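You operate a simulated robot arm through the tools that you are given. There is no shell and no other tool. Be economical: measure what you need, move in short steps, check, and stop when the job is done.

You are at the controls of a simulated two-armed robot. One attempt, no reset.

## Task
Sew one row, then a second with the backstitch lever held down; switch off and raise the foot.

It is judged by the outcome, as a careful person would: the job done as asked, and still so three seconds after it is handed in. It fails if anything else is knocked over, pushed out of place, dropped, spilled or broken.

## Robot
Two 7-joint arms with two-finger parallel grippers on one trunk, on a base that drives. Base frame: it is fixed to the floor where the robot stands at the start and does not move with it; the origin is under the middle of the robot, x ahead of it, y to its left, z up. Lengths are in m, angles in degrees, forces in N, time in s.
The left shoulder is at the start at [0.07, 0.134, 1.126], the right one opposite. With the tool pointing down near the work surface each hand reaches from about 0.1 to 0.64 m from the robot's upright axis, wherever it stands, measured 20 degrees to its own side. Places, roughly: backstitch lever [0.6, 0.4, 0.8]; blue strip [0.75, 1.25, 0.75]; flat bed switch [0.5, 0.2, 0.8]; green button [0.5, 0.1, 0.8]; grey strip [0.75, 1, 0.75]; presser lever [0.7, 0.8, 1]; stitch dial [0.6, 0.4, 0.9]; stitch rate knob [0.5, 0, 0.8]; tension dial [0.7, 0.7, 1]. Payload 1.57 kg a hand.
Tool frame (each hand has its own): the origin (TCP) lies between the finger pads and is the grasp point; the fingertips stand 0.03 m ahead of it; z points along the fingers, y is the line along which they close. The gripper opens to 0.08 m. The fingers are 0.017 m wide and 0.012 m thick; the gripper's body (0.04 by 0.082 m) begins 0.08 m behind the TCP.
Orientation is told as [roll, pitch, yaw] about the base's x, y, z axes, in that order, counted from this pose: with the fingers straight down and closing along the base's y, the tool's x points along the base's -x, its y along +y and its z along -z.

## Interface
- The arms move only by the tool step_arm. It takes "left_deltas", "right_deltas" or both (then of equal length, played together; a hand with none holds still); each is a list of rows, each a list of 6 numbers: the shift along the tool's x, y, z in mm, then the turn, a rotation vector about the tool's x, y, z in degrees. In form: [[tx, ty, tz, ax, ay, az], ...]. A call has 1 to 10 rows; each row shifts and turns the commanded pose from where the row before left it, along the tool's axes as they then stand. "left_grip" and "right_grip" are, for a hand that has rows, the closure in counts, from 0 (fully open) to 255 (shut), set as the call begins (left out, the last holds). Each row takes 0.2 s and may step no farther than 0.05 m and 8.6 degrees from the row before; otherwise, or with a gripper value out of range, the whole call is refused. A pose out of reach is approached as far as the arm can. The call stops where the force on the tool passes 90 N (or 10 N more than at its start, if that is more) or the arm is blocked; 0.2 s more then pass. The fingers move at their own pace (about 0.153 m/s each) and stop on an object; they squeeze with about 37 N. The grip force told is the motor's: it shows also when the fingers shut on nothing. Time passes only in rows, and 0.2 s behind the last, so rows that do not move let the fingers close. The reply holds the time, the measured pose of the TCP, the force on the tool along the base axes, the opening and the grip force, in the units named above and with some noise, with the torque about the TCP (base axes, N m) and any sound that the robot's microphone picked up.
- Cameras (640 x 400 px; columns grow to the right, rows downward): "scene" is now at [0.1275, 0.0394, 1.3363]; the picture's right is [0.49, -0.87, 0.00], its down [-0.57, -0.32, -0.75] and it looks along [0.66, 0.37, -0.66] (base axes); focal length 295 px, centre (320, 200). "left" rides on the left gripper at [0.072, 0.007, -0.122] in its tool frame; the picture's right is [-0.09, 1.00, 0.00], its down [-0.84, -0.08, -0.54] and it looks along [-0.54, -0.05, 0.84] (tool axes); focal length 238 px, centre (320, 200). "right" rides on the right gripper at [0.072, -0.007, -0.122] in its tool frame; the picture's right is [0.09, 1.00, 0.00], its down [-0.84, 0.08, -0.54] and it looks along [-0.54, 0.05, 0.84] (tool axes); focal length 238 px, centre (320, 200). There is no depth. A picture from a camera that has moved, and an enlarged one, comes with that camera's place and axes in the base frame and with its lens. The place of the scene camera against the robot may be out by one fixed shift of up to 0.012 m in any direction.
- get_image(camera): a new picture of that camera. It takes no simulated time.
- slide_trunk(by): slides the trunk up (or, below 0, down) by that many m; the arms and the scene camera ride with it, the base frame stays. It gives what a move gives, with no picture.
- drive_base(legs): drives the robot by 1 to 6 legs, each [ahead, left, turn to the left] in m, m and degrees, along the robot's own axes; the way and the turn of a leg run together, so that a leg with both is an arc; at most 1.5 m and 180 degrees a leg. The arms and the cameras ride along, it lands a little off, and it stops where it bumps. It gives what a move gives.
- turn_head(pan, tilt): turns the head with the scene camera to pan (to the left, within 86 degrees either way) and tilt (down, from -29 to 69), counted from straight ahead of the robot. It gives what a move gives.
- zoom(camera, box): a new picture of the part [left, top, right, bottom] of that camera's present view, enlarged. It takes no simulated time.
- finish_job(): hands the job in; it is judged then, once.

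Work in short steps. Places have to be worked out from the pictures, the camera data and where the tool is seen: move nearer, look again, correct. Check each grasp and each placing, and mend what went wrong. You have 120 turns and 108 pictures in all, those below and enlarged ones among them. Open the grippers and draw the arms clear of the work before you hand the job in, unless the task says otherwise; then end with one line.

The tools are called after ">>>" by a JSON object that holds its "op" and its "data". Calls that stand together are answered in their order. step_arm: Moves the arms, as the interface text tells. Its arguments: {"type":"object","properties":{"left_deltas":{"type":"array"},"left_grip":{"type":"number"},"right_deltas":{"type":"array"},"right_grip":{"type":"number"}},"required":[]} The other tools are called the same way: slide_trunk (by) slides the trunk up or down; drive_base (legs) drives the base; turn_head (pan, tilt) turns the head that bears the scene camera; get_image (camera) takes a picture; zoom (camera, box) takes an enlarged picture of a part of a camera's view; finish_job () hands the job in.

At the start:

```text
time_s: 0.0
left_ee_pos: [0.3831, 0.3795, 1.0922]
left_ee_rot: [0.1, 0.0, 0.0]
left_ft_force: [0.3, 0.6, -0.7]
left_ft_torque: [0.0, -0.01, 0.02]
left_width: 0.0799
left_grasp_force: 0.0
right_ee_pos: [0.3879, -0.0266, 1.0902]
right_ee_rot: [0.1, 0.0, 0.0]
right_ft_force: [0.3, -0.1, -0.5]
right_ft_torque: [-0.02, -0.03, 0.01]
right_width: 0.0799
right_grasp_force: 0.1
trunk travel left (down, up): [-0.7, 0.24]
robot x, y, heading: [0.0024, 0.0025, 0.1]
head pan, tilt: [29.1, 41.1]
```

scene: 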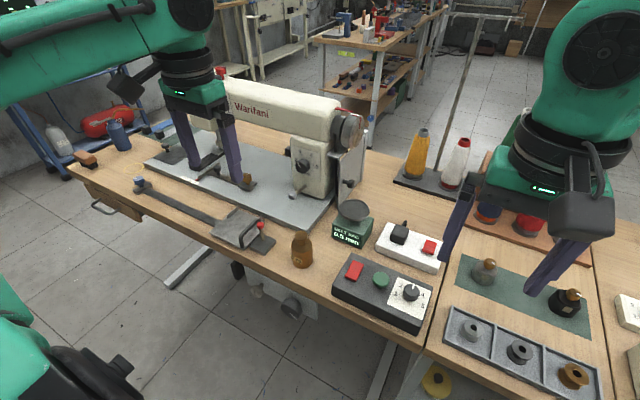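
right: 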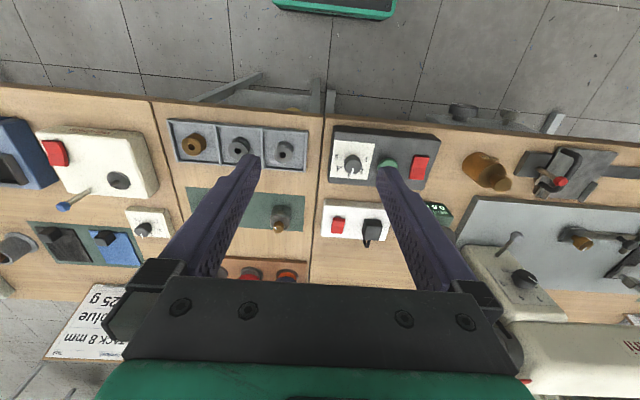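
left: 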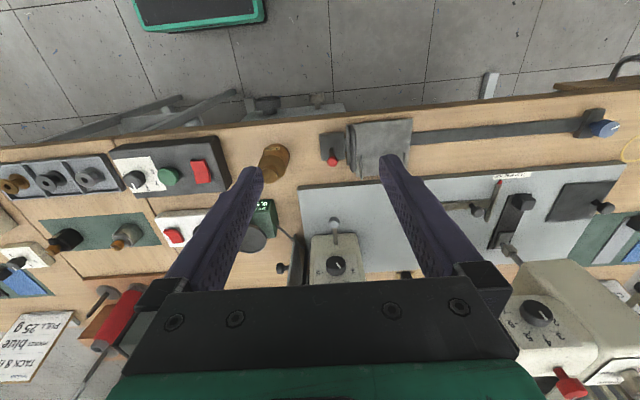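

The bench holds a sewing machine and control boxes. I zoom in to read the labels.

>>> {"op": "zoom", "data": {"camera": "scene", "box": [320, 180, 480, 340]}}

>>> {"op": "zoom", "data": {"camera": "scene", "box": [60, 60, 380, 260]}}

>>> {"op": "zoom", "data": {"camera": "left", "box": [260, 80, 640, 320]}}

>>> {"op": "zoom", "data": {"camera": "left", "box": [0, 100, 300, 400]}}

```text
2.50 times, centred on (400, 260) of scene
camera zoom: at [0.1275, 0.0394, 1.3363], right [0.49, -0.87, 0.0], down [-0.57, -0.32, -0.75], along [0.66, 0.37, -0.66], focal length 737 px, centre (120, 50)
```

zoom: 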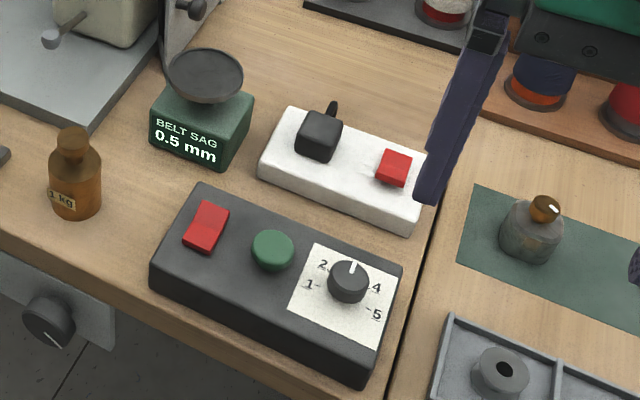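

```text
2.00 times, centred on (220, 160) of scene
camera zoom: at [0.1275, 0.0394, 1.3363], right [0.49, -0.87, 0.0], down [-0.57, -0.32, -0.75], along [0.66, 0.37, -0.66], focal length 590 px, centre (520, 280)
```

zoom: 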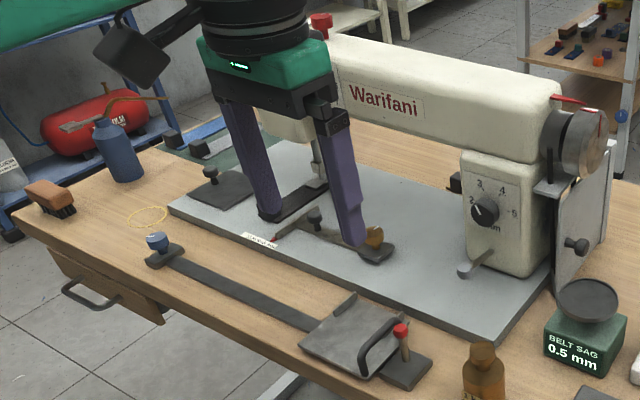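

```text
1.67 times, centred on (450, 200) of left
camera zoom: at [0.3114, 0.3852, 1.2137], right [0.09, 1.0, 0.0], down [0.84, -0.08, 0.54], along [0.54, -0.05, -0.84], focal length 397 px, centre (103, 200)
```

zoom: 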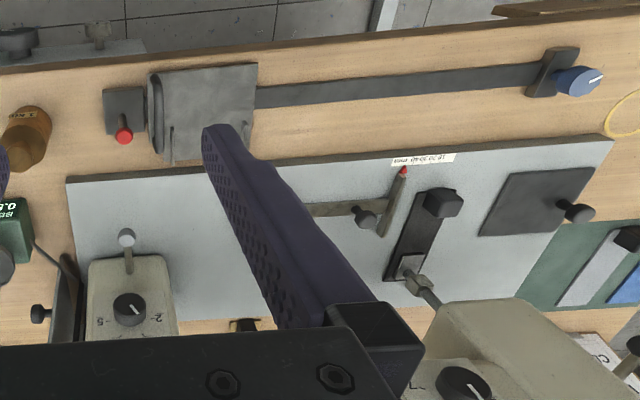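

```text
1.33 times, centred on (150, 250) of left
camera zoom: at [0.3114, 0.3852, 1.2137], right [0.09, 1.0, 0.0], down [0.84, -0.08, 0.54], along [0.54, -0.05, -0.84], focal length 318 px, centre (547, 133)
```

zoom: 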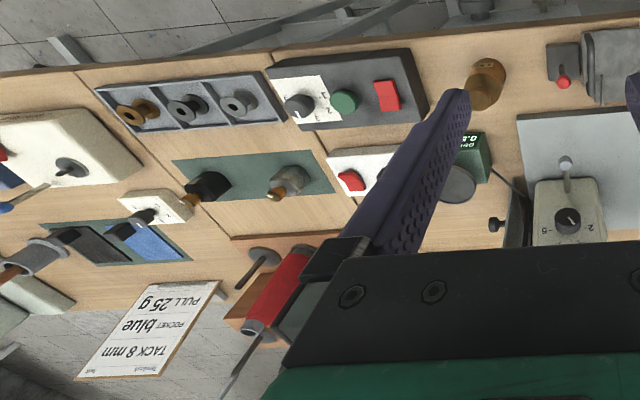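

The placard may bear on the job; I turn the head to read it and the rest of the bench.

>>> {"op": "turn_head", "data": {"pan": -5, "tilt": 35}}

>>> {"op": "get_image", "data": {"camera": "scene"}}

>>> {"op": "turn_head", "data": {"pan": 55, "tilt": 30}}

>>> {"op": "get_image", "data": {"camera": "scene"}}

>>> {"op": "zoom", "data": {"camera": "left", "box": [0, 300, 120, 400]}}

```text
time_s: 1.0
left_ee_pos: [0.383, 0.3797, 1.091]
left_ee_rot: [0.0, 0.0, 0.0]
left_ft_force: [-0.1, -0.4, 0.3]
left_ft_torque: [-0.05, -0.06, -0.01]
left_width: 0.08
left_grasp_force: 0.0
right_ee_pos: [0.3875, -0.025, 1.0896]
right_ee_rot: [0.0, 0.1, 0.0]
right_ft_force: [0.8, 0.6, -1.5]
right_ft_torque: [-0.03, 0.0, -0.02]
right_width: 0.08
right_grasp_force: 0.2
trunk travel left (down, up): [-0.7, 0.24]
robot x, y, heading: [-0.0014, 0.0009, -0.0]
head pan, tilt: [-5.0, 35.0]
```

```text
100 pictures are left
camera scene: at [0.1416, -0.0092, 1.3455], right [-0.09, -1.0, 0.0], down [-0.57, 0.05, -0.82], along [0.82, -0.07, -0.57], focal length 295 px, centre (320, 200)
```

scene: 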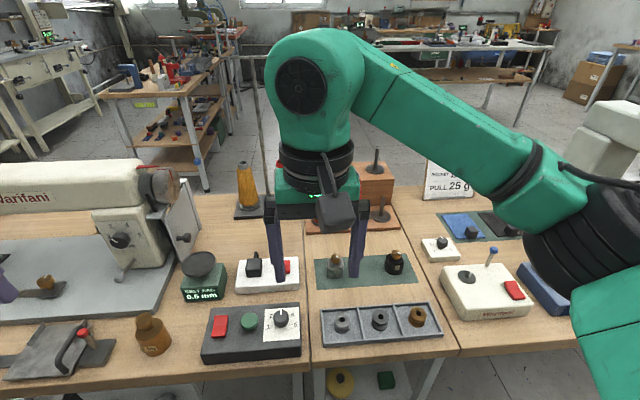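

```text
time_s: 2.3
left_ee_pos: [0.3837, 0.3793, 1.0927]
left_ee_rot: [0.0, 0.1, 0.0]
left_ft_force: [-0.2, -0.3, 0.1]
left_ft_torque: [0.0, 0.01, -0.02]
left_width: 0.0801
left_grasp_force: 0.1
right_ee_pos: [0.3885, -0.0254, 1.0884]
right_ee_rot: [0.0, 0.0, 0.0]
right_ft_force: [0.6, -0.7, 0.1]
right_ft_torque: [-0.05, -0.02, -0.01]
right_width: 0.0798
right_grasp_force: 0.1
trunk travel left (down, up): [-0.7, 0.24]
robot x, y, heading: [0.0017, -0.003, -0.1]
head pan, tilt: [55.0, 30.0]
```

```text
99 pictures are left
camera scene: at [0.1059, 0.0724, 1.3533], right [0.82, -0.57, 0.0], down [-0.29, -0.41, -0.87], along [0.5, 0.71, -0.5], focal length 295 px, centre (320, 200)
```

scene: 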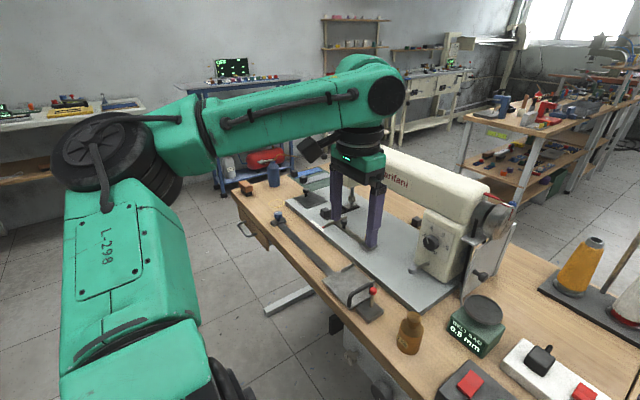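

```text
4.00 times, centred on (60, 350) of left
camera zoom: at [0.3115, 0.3852, 1.2137], right [0.09, 1.0, 0.0], down [0.84, -0.08, 0.54], along [0.54, -0.05, -0.84], focal length 953 px, centre (1360, -400)
```

zoom: 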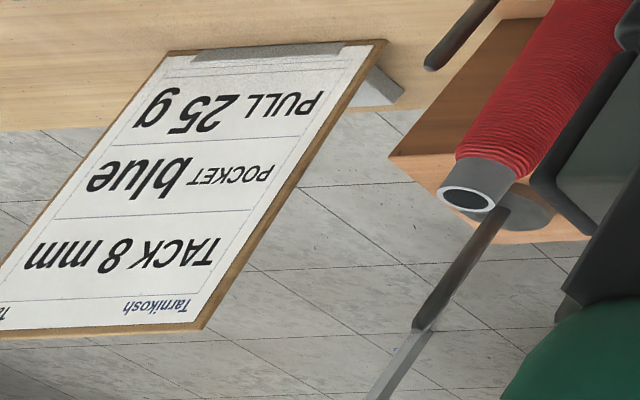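

I drive left along the bench to look at the machine's needle end and the strips.

>>> {"op": "drive_base", "data": {"legs": [[0, 0.6, 0]]}}

>>> {"op": "turn_head", "data": {"pan": 30, "tilt": 38}}

>>> {"op": "get_image", "data": {"camera": "scene"}}

>>> {"op": "get_image", "data": {"camera": "left"}}

>>> {"op": "get_image", "data": {"camera": "right"}}

```text
time_s: 5.7
left_ee_pos: [0.3839, 0.9756, 1.0921]
left_ee_rot: [0.0, 0.0, 0.0]
left_ft_force: [-1.4, -0.5, -0.4]
left_ft_torque: [0.0, 0.0, 0.0]
left_width: 0.0801
left_grasp_force: 0.0
right_ee_pos: [0.3895, 0.5707, 1.0894]
right_ee_rot: [0.1, 0.0, 0.0]
right_ft_force: [0.9, 0.7, -0.2]
right_ft_torque: [-0.02, -0.03, -0.02]
right_width: 0.0799
right_grasp_force: 0.0
trunk travel left (down, up): [-0.7, 0.24]
robot x, y, heading: [0.0021, 0.601, 0.5]
head pan, tilt: [55.0, 30.0]
```

```text
time_s: 6.6
left_ee_pos: [0.3838, 0.9772, 1.0917]
left_ee_rot: [0.0, 0.0, 0.0]
left_ft_force: [-0.2, 0.0, 0.0]
left_ft_torque: [0.02, 0.0, -0.02]
left_width: 0.0802
left_grasp_force: 0.1
right_ee_pos: [0.3884, 0.5721, 1.089]
right_ee_rot: [0.1, 0.0, -0.1]
right_ft_force: [0.1, -0.2, -0.2]
right_ft_torque: [0.02, 0.01, -0.01]
right_width: 0.0799
right_grasp_force: 0.0
trunk travel left (down, up): [-0.7, 0.24]
robot x, y, heading: [0.0009, 0.5983, 0.0]
head pan, tilt: [30.0, 38.0]
```

```text
97 pictures are left
camera scene: at [0.1288, 0.6393, 1.3409], right [0.5, -0.87, 0.0], down [-0.53, -0.31, -0.79], along [0.68, 0.39, -0.62], focal length 295 px, centre (320, 200)
```

scene: 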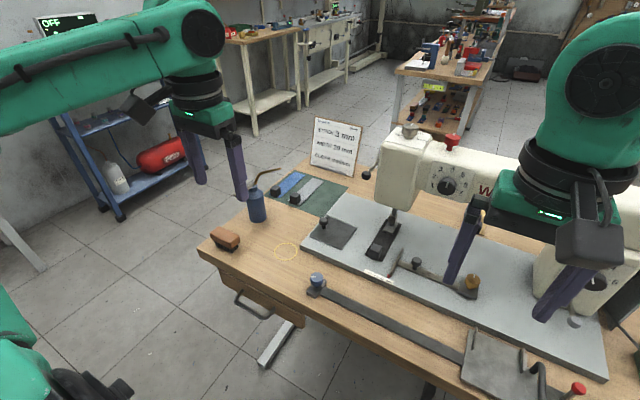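

```text
96 pictures are left
camera left: at [0.3118, 0.9828, 1.2137], right [0.09, 1.0, 0.0], down [0.84, -0.08, 0.54], along [0.54, -0.05, -0.84], focal length 238 px, centre (320, 200)
```

left: 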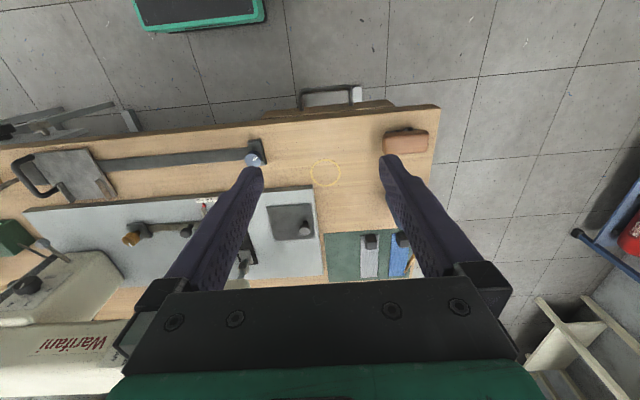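

```text
95 pictures are left
camera right: at [0.3161, 0.5646, 1.2085], right [-0.09, 1.0, 0.0], down [0.84, 0.08, 0.54], along [0.54, 0.05, -0.84], focal length 238 px, centre (320, 200)
```

right: 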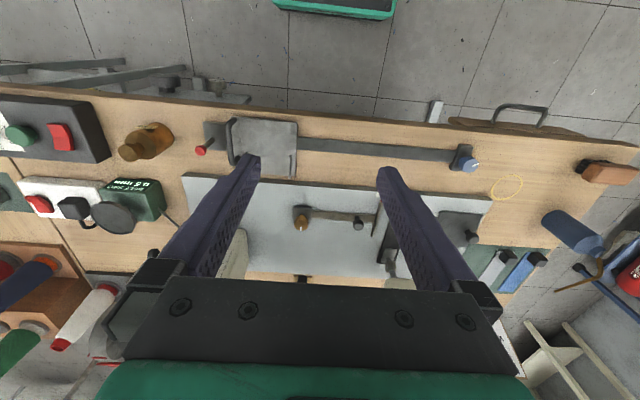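

There's a second card behind the machine; I zoom in on it and on the needle area.

>>> {"op": "zoom", "data": {"camera": "scene", "box": [280, 100, 400, 200]}}

>>> {"op": "zoom", "data": {"camera": "scene", "box": [320, 110, 520, 300]}}

>>> {"op": "zoom", "data": {"camera": "scene", "box": [230, 150, 370, 250]}}

```text
4.00 times, centred on (340, 150) of scene
camera zoom: at [0.1288, 0.6393, 1.3409], right [0.5, -0.87, 0.0], down [-0.53, -0.31, -0.79], along [0.68, 0.39, -0.62], focal length 1179 px, centre (240, 400)
```

zoom: 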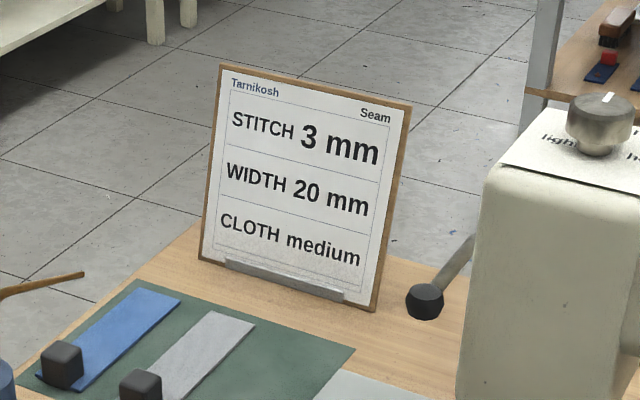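

```text
2.11 times, centred on (420, 205) of scene
camera zoom: at [0.1288, 0.6393, 1.3409], right [0.5, -0.87, 0.0], down [-0.53, -0.31, -0.79], along [0.68, 0.39, -0.62], focal length 621 px, centre (110, 190)
```

zoom: 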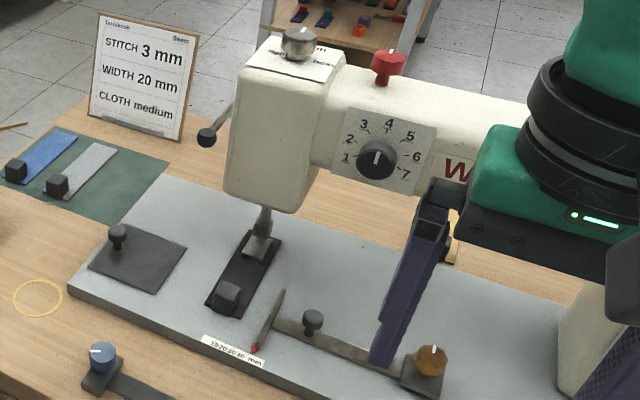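

```text
4.00 times, centred on (300, 200) of scene
camera zoom: at [0.1288, 0.6393, 1.3409], right [0.5, -0.87, 0.0], down [-0.53, -0.31, -0.79], along [0.68, 0.39, -0.62], focal length 1179 px, centre (400, 200)
```

zoom: 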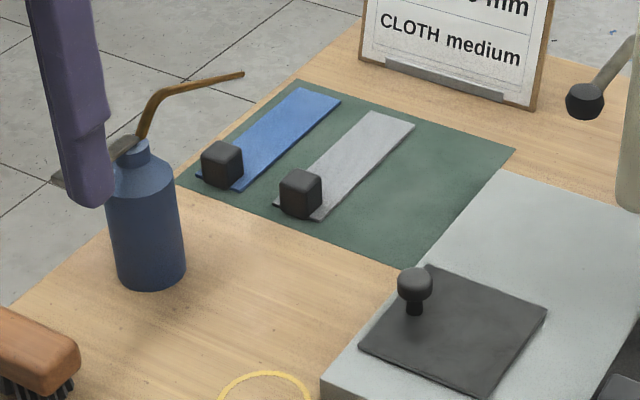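

I look at the "OFF" display and at the card near the foot lever more closely.

>>> {"op": "zoom", "data": {"camera": "scene", "box": [20, 0, 120, 60]}}

>>> {"op": "turn_head", "data": {"pan": 0, "tilt": 35}}

>>> {"op": "get_image", "data": {"camera": "scene"}}

```text
6.40 times, centred on (70, 30) of scene
camera zoom: at [0.1288, 0.6393, 1.3409], right [0.5, -0.87, 0.0], down [-0.53, -0.31, -0.79], along [0.68, 0.39, -0.62], focal length 1886 px, centre (1920, 1288)
```

zoom: 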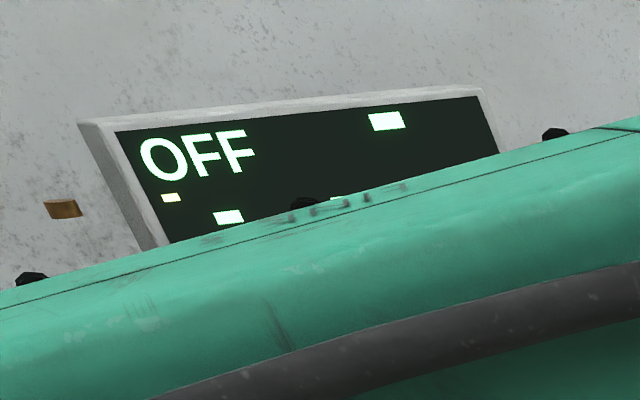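

```text
time_s: 7.5
left_ee_pos: [0.3836, 0.9777, 1.0931]
left_ee_rot: [0.0, 0.1, 0.1]
left_ft_force: [0.9, 0.6, -0.1]
left_ft_torque: [0.04, -0.01, -0.02]
left_width: 0.08
left_grasp_force: 0.0
right_ee_pos: [0.3882, 0.5719, 1.0894]
right_ee_rot: [0.1, 0.0, 0.0]
right_ft_force: [0.1, -0.2, 0.3]
right_ft_torque: [-0.04, 0.03, 0.0]
right_width: 0.0798
right_grasp_force: 0.0
trunk travel left (down, up): [-0.7, 0.24]
robot x, y, heading: [0.0014, 0.5992, -0.1]
head pan, tilt: [0.0, 35.0]
```

```text
90 pictures are left
camera scene: at [0.1421, 0.5963, 1.3455], right [0.0, -1.0, 0.0], down [-0.57, 0.0, -0.82], along [0.82, 0.0, -0.57], focal length 295 px, centre (320, 200)
```

scene: 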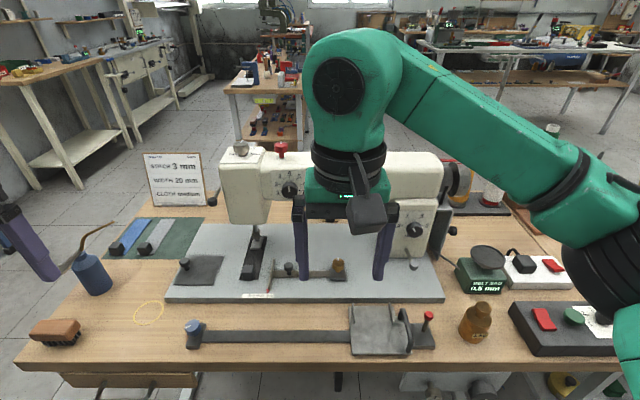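

I zoom on the needle zone, foot lever and switch box from here.

>>> {"op": "zoom", "data": {"camera": "scene", "box": [200, 130, 320, 300]}}

>>> {"op": "zoom", "data": {"camera": "scene", "box": [380, 190, 470, 290]}}

```text
2.35 times, centred on (260, 215) of scene
camera zoom: at [0.1421, 0.5963, 1.3455], right [0.0, -1.0, 0.0], down [-0.57, 0.0, -0.82], along [0.82, 0.0, -0.57], focal length 694 px, centre (461, 165)
```

zoom: 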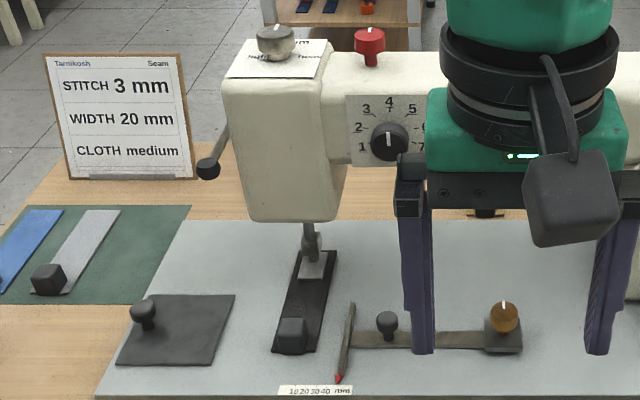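

```text
4.00 times, centred on (425, 240) of scene
camera zoom: at [0.1421, 0.5963, 1.3455], right [0.0, -1.0, 0.0], down [-0.57, 0.0, -0.82], along [0.82, 0.0, -0.57], focal length 1179 px, centre (-100, 40)
```

zoom: 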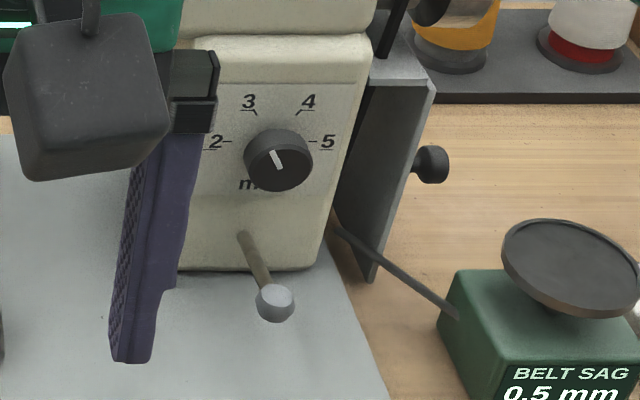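

Next, a closer look at foot height over the strip, and the lever.

>>> {"op": "zoom", "data": {"camera": "scene", "box": [235, 215, 285, 285]}}

>>> {"op": "zoom", "data": {"camera": "scene", "box": [195, 160, 245, 220]}}

>>> {"op": "zoom", "data": {"camera": "scene", "box": [500, 290, 640, 360]}}

```text
5.71 times, centred on (260, 250) of scene
camera zoom: at [0.1421, 0.5963, 1.3455], right [0.0, -1.0, 0.0], down [-0.57, 0.0, -0.82], along [0.82, 0.0, -0.57], focal length 1684 px, centre (663, -86)
```

zoom: 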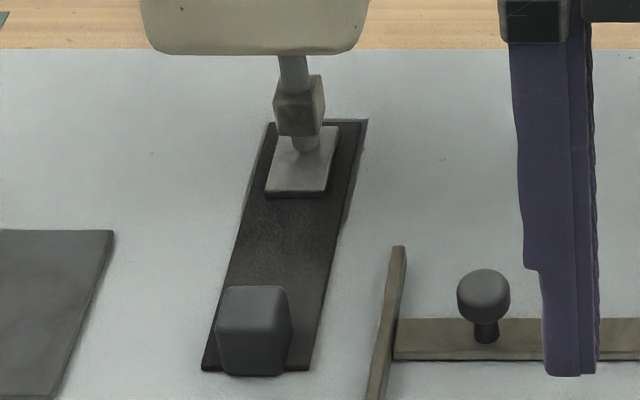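

```text
6.67 times, centred on (220, 190) of scene
camera zoom: at [0.1421, 0.5963, 1.3455], right [0.0, -1.0, 0.0], down [-0.57, 0.0, -0.82], along [0.82, 0.0, -0.57], focal length 1965 px, centre (987, 267)
```

zoom: 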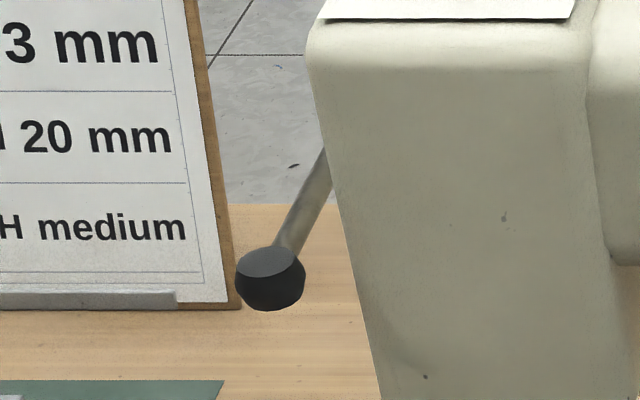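

```text
4.57 times, centred on (570, 325) of scene
camera zoom: at [0.1421, 0.5963, 1.3455], right [0.0, -1.0, 0.0], down [-0.57, 0.0, -0.82], along [0.82, 0.0, -0.57], focal length 1348 px, centre (-823, -371)
```

zoom: 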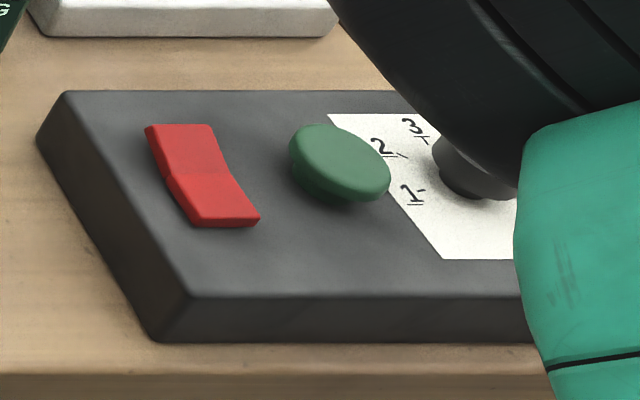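

The foot lies on the loaded strip with its lever down, so sewing can begin. I drive back to stand between lever and switch box (y≈0.24).

>>> {"op": "drive_base", "data": {"legs": [[0, -0.36, 0]]}}

>>> {"op": "turn_head", "data": {"pan": 0, "tilt": 48}}

>>> {"op": "get_image", "data": {"camera": "scene"}}

>>> {"op": "get_image", "data": {"camera": "left"}}

>>> {"op": "get_image", "data": {"camera": "right"}}

```text
time_s: 9.8
left_ee_pos: [0.384, 0.6185, 1.0912]
left_ee_rot: [0.0, 0.1, 0.0]
left_ft_force: [0.5, -0.5, -0.2]
left_ft_torque: [0.0, 0.0, -0.01]
left_width: 0.0803
left_grasp_force: 0.0
right_ee_pos: [0.388, 0.2124, 1.0892]
right_ee_rot: [0.0, 0.0, 0.1]
right_ft_force: [0.7, 0.2, -0.9]
right_ft_torque: [-0.01, -0.01, 0.01]
right_width: 0.0803
right_grasp_force: 0.1
trunk travel left (down, up): [-0.7, 0.24]
robot x, y, heading: [0.0003, 0.2387, 0.3]
head pan, tilt: [0.0, 35.0]
```

```text
time_s: 10.6
left_ee_pos: [0.3838, 0.6158, 1.0921]
left_ee_rot: [0.0, 0.0, 0.0]
left_ft_force: [-0.4, -0.4, -0.2]
left_ft_torque: [0.03, 0.02, -0.01]
left_width: 0.0799
left_grasp_force: 0.1
right_ee_pos: [0.3877, 0.2125, 1.0884]
right_ee_rot: [0.1, 0.0, 0.1]
right_ft_force: [-0.1, -0.4, -0.4]
right_ft_torque: [-0.01, -0.01, 0.0]
right_width: 0.08
right_grasp_force: 0.1
trunk travel left (down, up): [-0.7, 0.24]
robot x, y, heading: [-0.0004, 0.239, 0.1]
head pan, tilt: [0.0, 48.0]
```

```text
84 pictures are left
camera scene: at [0.133, 0.2355, 1.3265], right [0.0, -1.0, 0.0], down [-0.74, 0.0, -0.67], along [0.67, 0.0, -0.74], focal length 295 px, centre (320, 200)
```

scene: 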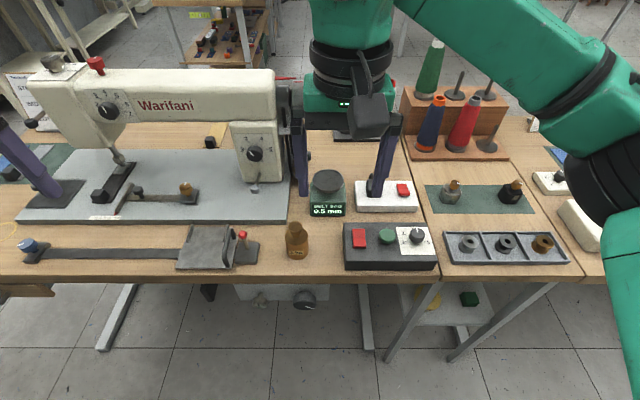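

```text
83 pictures are left
camera left: at [0.3112, 0.6226, 1.2139], right [0.09, 1.0, 0.0], down [0.84, -0.08, 0.54], along [0.54, -0.05, -0.84], focal length 238 px, centre (320, 200)
```

left: 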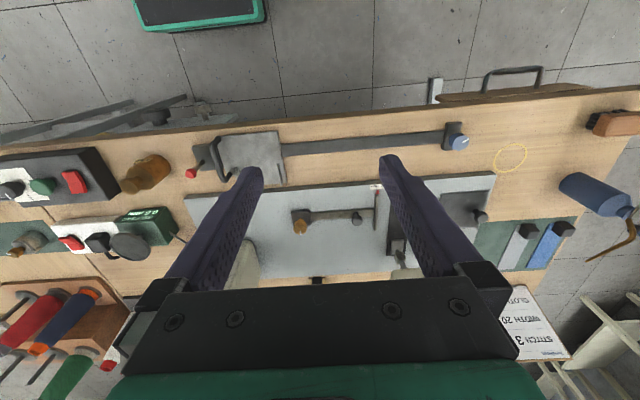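

```text
82 pictures are left
camera right: at [0.3162, 0.2045, 1.2085], right [-0.09, 1.0, 0.0], down [0.84, 0.08, 0.54], along [0.54, 0.05, -0.84], focal length 238 px, centre (320, 200)
```

right: 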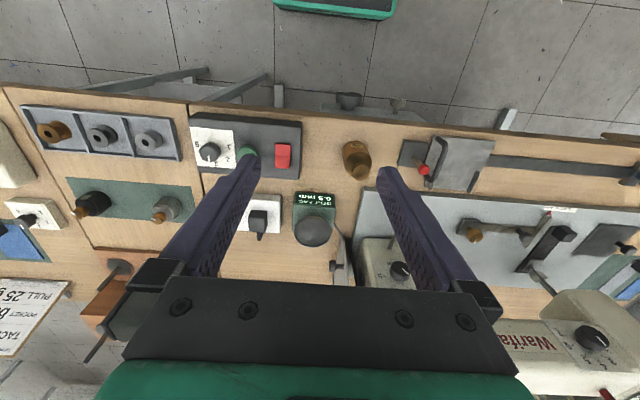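

Triangulated: green button ≈[0.495,0.09,0.80], rocker ≈[0.49,0.152,0.80], backstitch ball ≈[0.622,0.387,0.82]. I move 5 cm closer and zoom on rocker and box.

>>> {"op": "drive_base", "data": {"legs": [[0.05, 0, 0]]}}

>>> {"op": "zoom", "data": {"camera": "right", "box": [180, 100, 320, 190]}}

>>> {"op": "zoom", "data": {"camera": "scene", "box": [330, 200, 450, 290]}}

>>> {"op": "zoom", "data": {"camera": "scene", "box": [210, 110, 310, 220]}}

```text
time_s: 11.5
left_ee_pos: [0.4295, 0.6169, 1.0936]
left_ee_rot: [0.0, -0.1, 0.2]
left_ft_force: [0.2, -0.1, 0.5]
left_ft_torque: [0.02, -0.03, 0.02]
left_width: 0.08
left_grasp_force: 0.0
right_ee_pos: [0.4347, 0.2137, 1.0907]
right_ee_rot: [0.0, -0.2, 0.1]
right_ft_force: [0.5, 0.0, 0.6]
right_ft_torque: [0.01, -0.01, -0.01]
right_width: 0.0801
right_grasp_force: 0.1
trunk travel left (down, up): [-0.7, 0.24]
robot x, y, heading: [0.0518, 0.2338, 0.1]
head pan, tilt: [0.0, 48.0]
```

```text
4.44 times, centred on (250, 145) of right
camera zoom: at [0.3619, 0.2049, 1.2099], right [-0.09, 1.0, 0.0], down [0.83, 0.08, 0.55], along [0.54, 0.05, -0.84], focal length 1059 px, centre (631, 444)
```

zoom: 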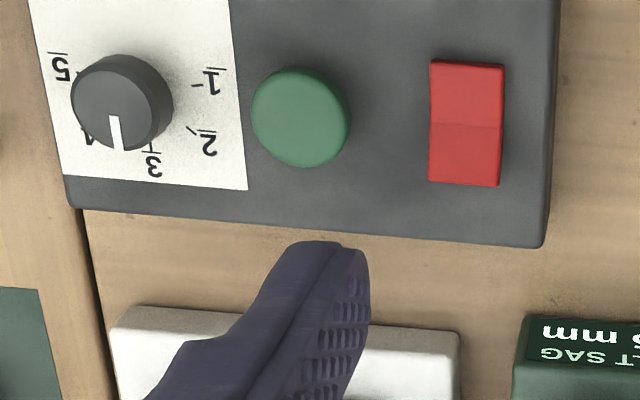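

```text
4.44 times, centred on (390, 245) of scene
camera zoom: at [0.1783, 0.236, 1.327], right [0.0, -1.0, 0.0], down [-0.74, 0.0, -0.67], along [0.67, 0.0, -0.74], focal length 1310 px, centre (9, 0)
```

zoom: 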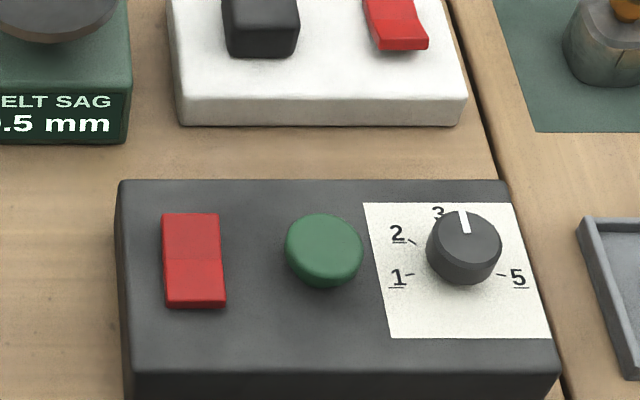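

```text
3.64 times, centred on (260, 165) of scene
camera zoom: at [0.1783, 0.236, 1.327], right [0.0, -1.0, 0.0], down [-0.74, 0.0, -0.67], along [0.67, 0.0, -0.74], focal length 1072 px, centre (538, 327)
```

zoom: 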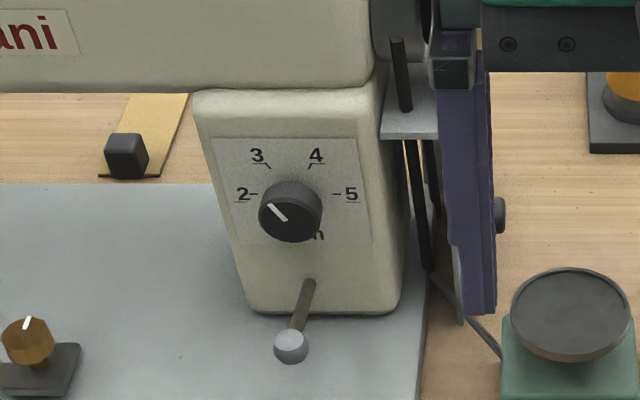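

I try the green button first (harmless if off) and listen. Right gripper closes and goes above it.

>>> {"op": "step_arm", "data": {"right_deltas": [[-19, -42, 0, 0, 0, 0], [-20, -42, 0, 0, 0, 0], [-19, -41, 0, 0, 0, 0], [0, 0, 45, 0, 0, 0], [0, 0, 45, 0, 0, 0], [0, 0, 45, 0, 0, 0], [0, 0, 45, 0, 0, 0], [0, 0, 25, 0, 0, 0]], "right_grip": 255}}

>>> {"op": "get_image", "data": {"camera": "right"}}

>>> {"op": "zoom", "data": {"camera": "scene", "box": [300, 160, 480, 300]}}

```text
time_s: 13.3
left_ee_pos: [0.4331, 0.6175, 1.0916]
left_ee_rot: [0.0, 0.0, 0.1]
left_ft_force: [-0.2, -0.7, 0.2]
left_ft_torque: [-0.01, -0.01, -0.01]
left_width: 0.0802
left_grasp_force: 0.0
right_ee_pos: [0.4982, 0.0881, 0.8841]
right_ee_rot: [0.0, -0.1, 0.1]
right_ft_force: [-0.3, -0.3, 0.6]
right_ft_torque: [0.01, -0.02, 0.0]
right_width: 0.0003
right_grasp_force: 21.1
trunk travel left (down, up): [-0.7, 0.24]
robot x, y, heading: [0.0533, 0.2348, -0.0]
head pan, tilt: [0.0, 48.0]
```

```text
78 pictures are left
camera right: at [0.4248, 0.0806, 1.0035], right [-0.09, 1.0, 0.0], down [0.84, 0.08, 0.54], along [0.54, 0.05, -0.84], focal length 238 px, centre (320, 200)
```

right: 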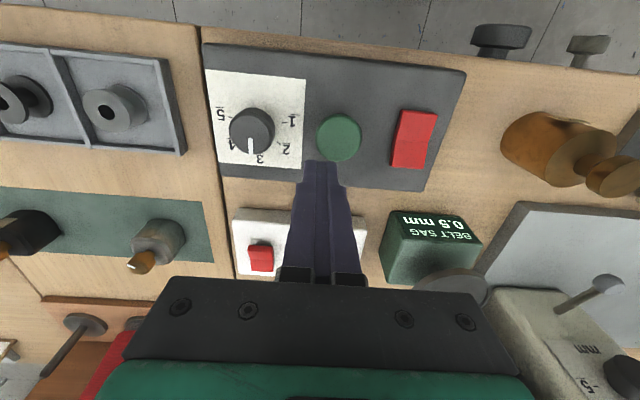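

```text
2.86 times, centred on (390, 230) of scene
camera zoom: at [0.1832, 0.2359, 1.3265], right [0.0, -1.0, 0.0], down [-0.74, 0.0, -0.67], along [0.67, 0.0, -0.74], focal length 842 px, centre (120, 114)
```

zoom: 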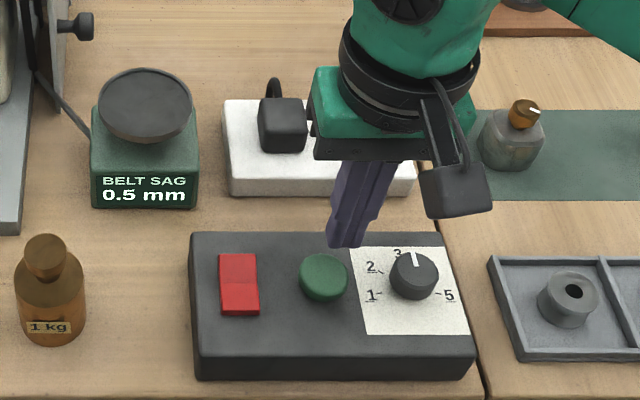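

Combining views, the button top is at about [0.481,0.098,0.83] (rocker [0.479,0.156,0.825]). I shift there and lower gently.

>>> {"op": "step_arm", "data": {"right_deltas": [[17, 10, 0, 0, 0, 0], [0, 0, 8, 0, 0, 0], [0, 0, 6, 0, 0, 0], [0, 0, 4, 0, 0, 0]]}}

>>> {"op": "zoom", "data": {"camera": "right", "box": [220, 80, 460, 230]}}

>>> {"op": "zoom", "data": {"camera": "scene", "box": [320, 190, 480, 290]}}

```text
time_s: 14.3
left_ee_pos: [0.4331, 0.6176, 1.092]
left_ee_rot: [0.0, 0.0, 0.1]
left_ft_force: [-0.4, 0.1, 1.2]
left_ft_torque: [-0.02, -0.04, 0.02]
left_width: 0.0803
left_grasp_force: 0.0
right_ee_pos: [0.4806, 0.0978, 0.8674]
right_ee_rot: [-0.1, -0.1, 0.1]
right_ft_force: [-0.8, 0.8, 2.4]
right_ft_torque: [0.02, -0.03, -0.02]
right_width: 0.0001
right_grasp_force: 21.8
trunk travel left (down, up): [-0.7, 0.24]
robot x, y, heading: [0.0486, 0.2378, 0.3]
head pan, tilt: [0.0, 48.0]
```

```text
2.67 times, centred on (340, 155) of right
camera zoom: at [0.4077, 0.0903, 0.9858], right [-0.09, 1.0, 0.0], down [0.84, 0.08, 0.54], along [0.54, 0.05, -0.84], focal length 636 px, centre (267, 320)
```

zoom: 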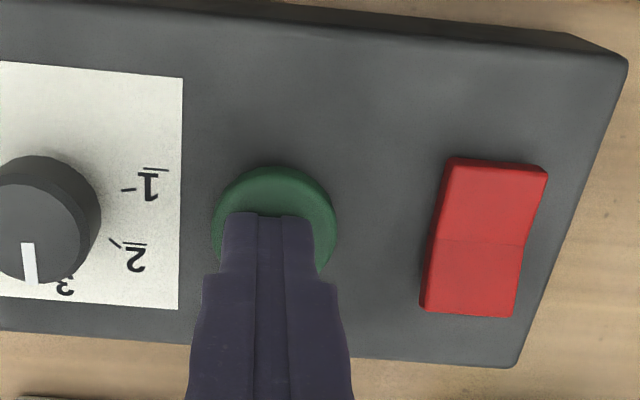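

```text
4.00 times, centred on (400, 240) of scene
camera zoom: at [0.1828, 0.2363, 1.3265], right [0.0, -1.0, 0.0], down [-0.74, 0.0, -0.67], along [0.67, 0.0, -0.74], focal length 1179 px, centre (0, 40)
```

zoom: 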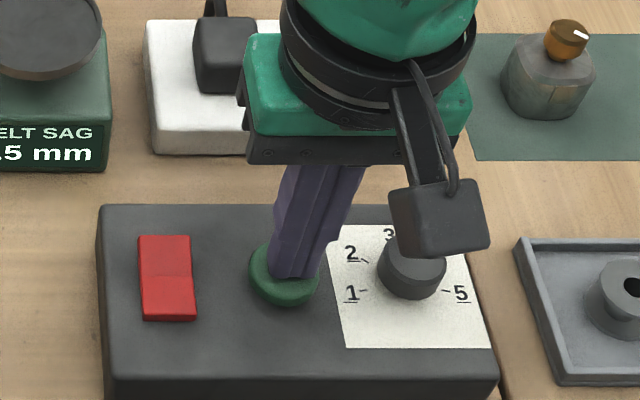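

The tip is centred over the button. I press down gently.

>>> {"op": "step_arm", "data": {"right_deltas": [[0, 0, 3, 0, 0, 0], [0, 0, 3, 0, 0, 0], [0, 0, 3, 0, 0, 0]]}}

```text
time_s: 15.1
left_ee_pos: [0.4309, 0.6171, 1.0927]
left_ee_rot: [0.1, -0.2, 0.1]
left_ft_force: [0.9, 0.0, -0.1]
left_ft_torque: [-0.01, -0.01, 0.02]
left_width: 0.0799
left_grasp_force: 0.1
right_ee_pos: [0.4791, 0.0979, 0.859]
right_ee_rot: [0.1, -0.3, 0.1]
right_ft_force: [2.4, -3.6, 19.0]
right_ft_torque: [-0.09, -0.04, 0.05]
right_width: 0.0
right_grasp_force: 21.1
trunk travel left (down, up): [-0.7, 0.24]
robot x, y, heading: [0.0543, 0.2382, 0.0]
head pan, tilt: [0.0, 48.0]
heard: click
```

A click but no motor sound yet; release and check.

>>> {"op": "step_arm", "data": {"right_deltas": [[0, 0, 0, 0, 0, 0], [0, 0, -5, 0, 0, 0], [0, 0, -20, 0, 0, 0], [0, 0, -20, 0, 0, 0]]}}

>>> {"op": "get_image", "data": {"camera": "scene"}}

```text
time_s: 16.1
left_ee_pos: [0.4325, 0.6163, 1.0912]
left_ee_rot: [0.0, 0.0, 0.2]
left_ft_force: [0.1, 0.5, 0.2]
left_ft_torque: [-0.03, 0.0, 0.02]
left_width: 0.0803
left_grasp_force: 0.0
right_ee_pos: [0.4784, 0.0969, 0.9007]
right_ee_rot: [0.1, 0.1, 0.1]
right_ft_force: [0.8, -0.1, -0.3]
right_ft_torque: [0.03, 0.02, 0.03]
right_width: 0.0
right_grasp_force: 21.9
trunk travel left (down, up): [-0.7, 0.24]
robot x, y, heading: [0.0503, 0.2381, 0.2]
head pan, tilt: [0.0, 48.0]
```

```text
74 pictures are left
camera scene: at [0.1829, 0.2362, 1.3263], right [0.0, -1.0, 0.0], down [-0.74, 0.0, -0.67], along [0.67, 0.0, -0.74], focal length 295 px, centre (320, 200)
```

scene: 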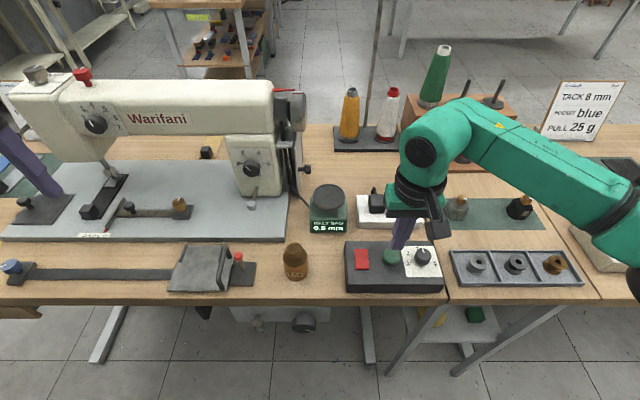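

Check the strip for any stitches, and the rocker.

>>> {"op": "zoom", "data": {"camera": "scene", "box": [70, 140, 150, 230]}}

>>> {"op": "zoom", "data": {"camera": "scene", "box": [335, 235, 415, 295]}}

```text
4.44 times, centred on (110, 185) of scene
camera zoom: at [0.1829, 0.2362, 1.3263], right [0.0, -1.0, 0.0], down [-0.74, 0.0, -0.67], along [0.67, 0.0, -0.74], focal length 1310 px, centre (1253, 267)
```

zoom: 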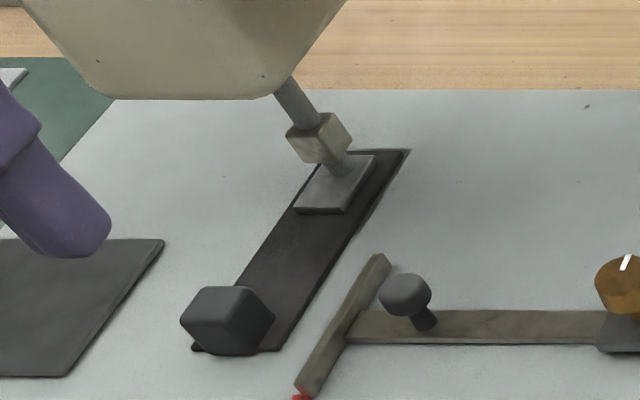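

```text
6.67 times, centred on (375, 265) of scene
camera zoom: at [0.1829, 0.2362, 1.3263], right [0.0, -1.0, 0.0], down [-0.74, 0.0, -0.67], along [0.67, 0.0, -0.74], focal length 1965 px, centre (-47, -233)
```

zoom: 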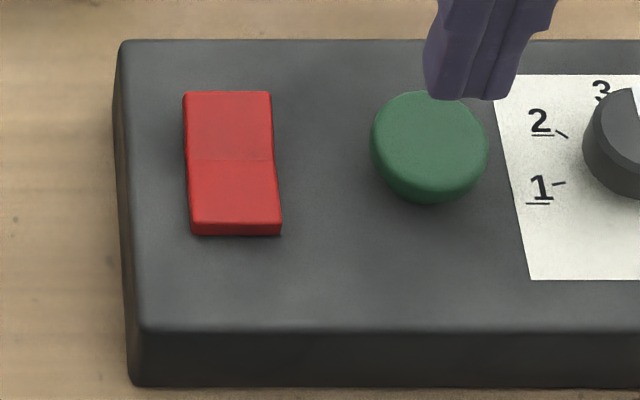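

No stitches, so it is off; the rocker's near end stands up, far end is pressed. I go above the near half.

>>> {"op": "step_arm", "data": {"right_deltas": [[6, 30, 0, 0, 0, 0], [7, 30, 0, 0, 0, 0], [0, 0, 15, 0, 0, 0], [0, 0, 10, 0, 0, 0]]}}

>>> {"op": "zoom", "data": {"camera": "right", "box": [220, 80, 460, 230]}}

>>> {"op": "zoom", "data": {"camera": "scene", "box": [335, 235, 415, 295]}}

```text
time_s: 17.1
left_ee_pos: [0.4332, 0.6188, 1.0911]
left_ee_rot: [-0.1, 0.0, 0.1]
left_ft_force: [0.6, 0.0, -0.5]
left_ft_torque: [0.01, 0.01, -0.01]
left_width: 0.08
left_grasp_force: 0.1
right_ee_pos: [0.466, 0.158, 0.8768]
right_ee_rot: [0.0, 0.0, 0.2]
right_ft_force: [0.3, -0.5, -0.2]
right_ft_torque: [0.0, -0.01, 0.0]
right_width: 0.0
right_grasp_force: 21.3
trunk travel left (down, up): [-0.7, 0.24]
robot x, y, heading: [0.0496, 0.235, -0.0]
head pan, tilt: [0.0, 48.0]
```

```text
2.67 times, centred on (340, 155) of right
camera zoom: at [0.3941, 0.1505, 0.9962], right [-0.09, 1.0, 0.0], down [0.84, 0.08, 0.54], along [0.54, 0.05, -0.84], focal length 636 px, centre (267, 320)
```

zoom: 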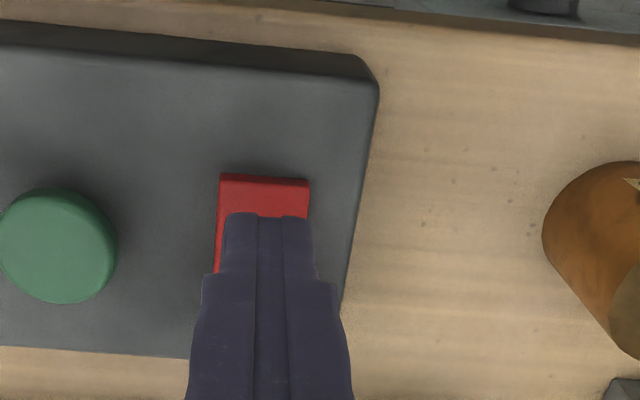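

```text
6.67 times, centred on (375, 265) of scene
camera zoom: at [0.183, 0.2362, 1.3265], right [0.0, -1.0, 0.0], down [-0.74, 0.0, -0.67], along [0.67, 0.0, -0.74], focal length 1965 px, centre (-47, -233)
```

zoom: 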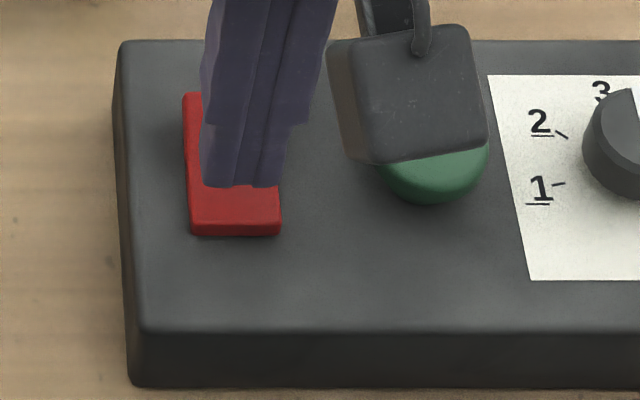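

Good alignment; nudge 4 mm toward the near edge and press.

>>> {"op": "step_arm", "data": {"right_deltas": [[4, -1, 4, 0, 0, 0], [0, 0, 4, 0, 0, 0], [0, 0, 4, 0, 0, 0], [0, 0, 3, 0, 0, 0], [0, 0, 3, 0, 0, 0]]}}

```text
time_s: 18.3
left_ee_pos: [0.4325, 0.617, 1.0928]
left_ee_rot: [0.0, -0.1, 0.0]
left_ft_force: [-0.5, 0.3, 0.3]
left_ft_torque: [-0.03, -0.04, -0.02]
left_width: 0.0797
left_grasp_force: 0.0
right_ee_pos: [0.4624, 0.1575, 0.8596]
right_ee_rot: [0.1, -0.2, 0.0]
right_ft_force: [1.5, -2.3, 6.7]
right_ft_torque: [-0.07, -0.03, 0.01]
right_width: 0.0001
right_grasp_force: 21.1
trunk travel left (down, up): [-0.7, 0.24]
robot x, y, heading: [0.0479, 0.238, 0.3]
head pan, tilt: [0.0, 48.0]
```

Contact at 6.7 N; press a little further.

>>> {"op": "step_arm", "data": {"right_deltas": [[0, 0, 2, 0, 0, 0], [0, 0, 2, 0, 0, 0], [0, 0, 2, 0, 0, 0]]}}

```text
time_s: 19.1
left_ee_pos: [0.4286, 0.615, 1.0952]
left_ee_rot: [0.1, -0.2, 0.1]
left_ft_force: [0.0, 0.3, 0.4]
left_ft_torque: [0.04, 0.01, -0.03]
left_width: 0.0799
left_grasp_force: 0.0
right_ee_pos: [0.4618, 0.1558, 0.8597]
right_ee_rot: [0.4, -0.9, 0.0]
right_ft_force: [6.8, -11.7, 56.3]
right_ft_torque: [-0.5, -0.39, 0.46]
right_width: 0.0
right_grasp_force: 21.3
trunk travel left (down, up): [-0.7, 0.24]
robot x, y, heading: [0.0485, 0.234, 0.2]
head pan, tilt: [0.0, 48.0]
```

Solid at 56 N, no click: the near half is already down. I back off and look at the far half.

>>> {"op": "step_arm", "data": {"right_deltas": [[0, 0, -6, 0, 0, 0], [0, 0, -20, 0, 0, 0], [-30, 0, 0, 0, 0, 0], [0, 0, 8, 0, 0, 0]]}}

>>> {"op": "zoom", "data": {"camera": "right", "box": [220, 60, 460, 210]}}

>>> {"op": "zoom", "data": {"camera": "scene", "box": [335, 235, 415, 295]}}

```text
time_s: 20.1
left_ee_pos: [0.4339, 0.6172, 1.0913]
left_ee_rot: [0.0, 0.0, 0.1]
left_ft_force: [0.1, -0.7, -0.3]
left_ft_torque: [0.01, 0.0, -0.01]
left_width: 0.0802
left_grasp_force: 0.0
right_ee_pos: [0.494, 0.1563, 0.8714]
right_ee_rot: [0.0, 0.0, 0.1]
right_ft_force: [0.2, -0.2, 0.2]
right_ft_torque: [0.0, 0.01, 0.04]
right_width: 0.0
right_grasp_force: 21.3
trunk travel left (down, up): [-0.7, 0.24]
robot x, y, heading: [0.0526, 0.2376, 0.1]
head pan, tilt: [0.0, 48.0]
```

```text
2.67 times, centred on (340, 135) of right
camera zoom: at [0.4211, 0.1495, 0.9902], right [-0.09, 1.0, 0.0], down [0.84, 0.08, 0.54], along [0.54, 0.05, -0.84], focal length 636 px, centre (267, 373)
```

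zoom: 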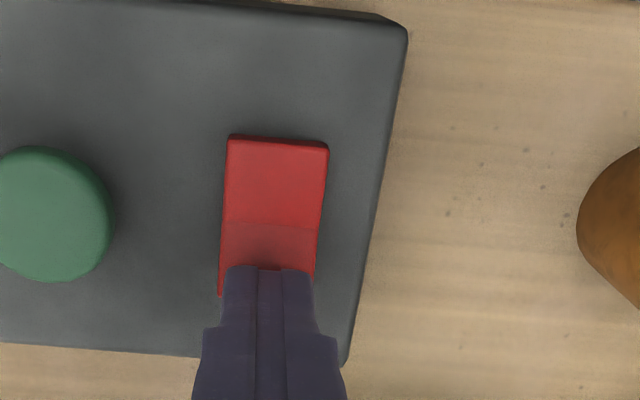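

```text
6.67 times, centred on (375, 265) of scene
camera zoom: at [0.1833, 0.236, 1.3263], right [0.0, -1.0, 0.0], down [-0.74, 0.0, -0.67], along [0.67, 0.0, -0.74], focal length 1965 px, centre (-47, -233)
```

zoom: 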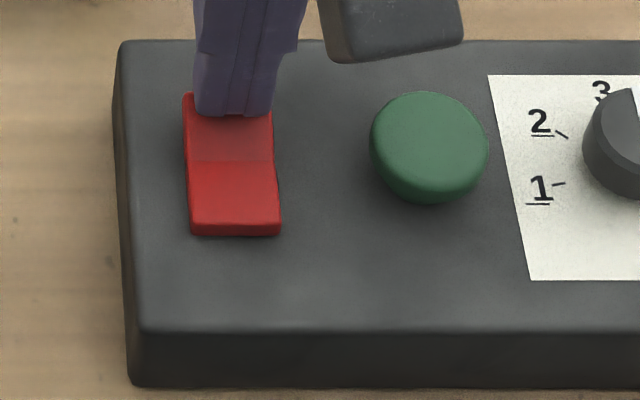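

The tip is over the far half; press gently.

>>> {"op": "step_arm", "data": {"right_deltas": [[0, 0, 4, 0, 0, 0], [0, 0, 3, 0, 0, 0], [0, 0, 2, 0, 0, 0], [0, 0, 2, 0, 0, 0], [0, 0, 2, 0, 0, 0]]}}

```text
time_s: 21.3
left_ee_pos: [0.4331, 0.6183, 1.0922]
left_ee_rot: [-0.1, -0.2, 0.1]
left_ft_force: [0.0, -0.4, 0.8]
left_ft_torque: [0.0, -0.02, -0.01]
left_width: 0.0801
left_grasp_force: 0.1
right_ee_pos: [0.493, 0.1572, 0.8605]
right_ee_rot: [0.2, -0.2, 0.2]
right_ft_force: [2.8, -1.9, 14.0]
right_ft_torque: [-0.11, 0.05, 0.17]
right_width: 0.0004
right_grasp_force: 21.3
trunk travel left (down, up): [-0.7, 0.24]
robot x, y, heading: [0.0501, 0.2404, -0.0]
head pan, tilt: [0.0, 48.0]
heard: click
```

A click. I lift and look at the rocker.

>>> {"op": "step_arm", "data": {"right_deltas": [[0, 0, -10, 0, 0, 0], [0, -30, -20, 0, 0, 0], [10, -30, 0, 0, 0, 0]]}}

>>> {"op": "zoom", "data": {"camera": "scene", "box": [335, 235, 415, 295]}}

>>> {"op": "zoom", "data": {"camera": "scene", "box": [70, 140, 150, 230]}}

```text
time_s: 22.1
left_ee_pos: [0.4324, 0.6166, 1.0927]
left_ee_rot: [0.1, 0.1, 0.1]
left_ft_force: [0.2, 0.3, 0.3]
left_ft_torque: [-0.01, -0.01, 0.01]
left_width: 0.08
left_grasp_force: 0.2
right_ee_pos: [0.4813, 0.095, 0.8874]
right_ee_rot: [0.0, 0.0, 0.3]
right_ft_force: [0.3, -0.4, 0.0]
right_ft_torque: [0.02, -0.01, -0.03]
right_width: 0.0
right_grasp_force: 20.8
trunk travel left (down, up): [-0.7, 0.24]
robot x, y, heading: [0.0525, 0.2387, 0.0]
head pan, tilt: [0.0, 48.0]
```

```text
6.67 times, centred on (375, 265) of scene
camera zoom: at [0.1823, 0.2346, 1.3265], right [0.0, -1.0, 0.0], down [-0.74, 0.0, -0.67], along [0.67, 0.0, -0.74], focal length 1965 px, centre (-47, -233)
```

zoom: 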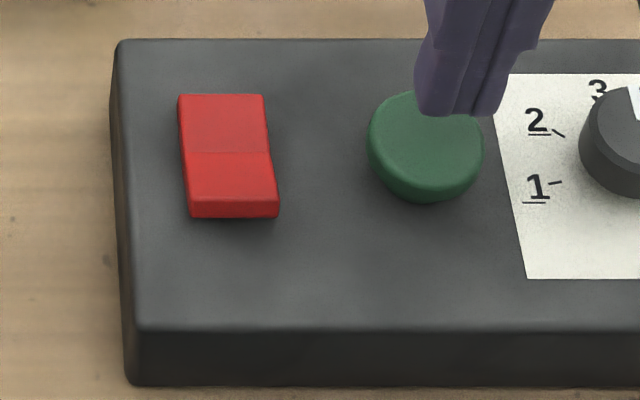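

```text
4.44 times, centred on (110, 185) of scene
camera zoom: at [0.1823, 0.2346, 1.3265], right [0.0, -1.0, 0.0], down [-0.74, 0.0, -0.67], along [0.67, 0.0, -0.74], focal length 1310 px, centre (1253, 267)
```

zoom: 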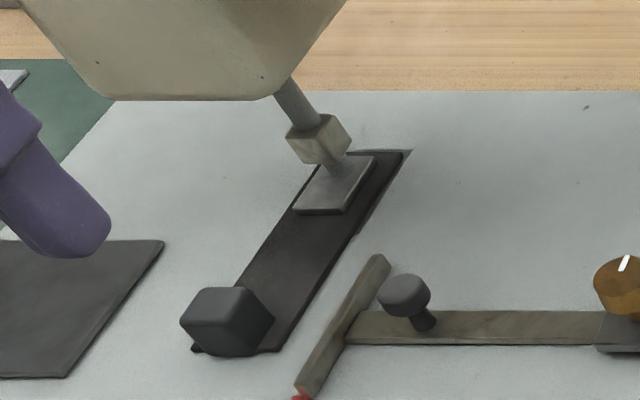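

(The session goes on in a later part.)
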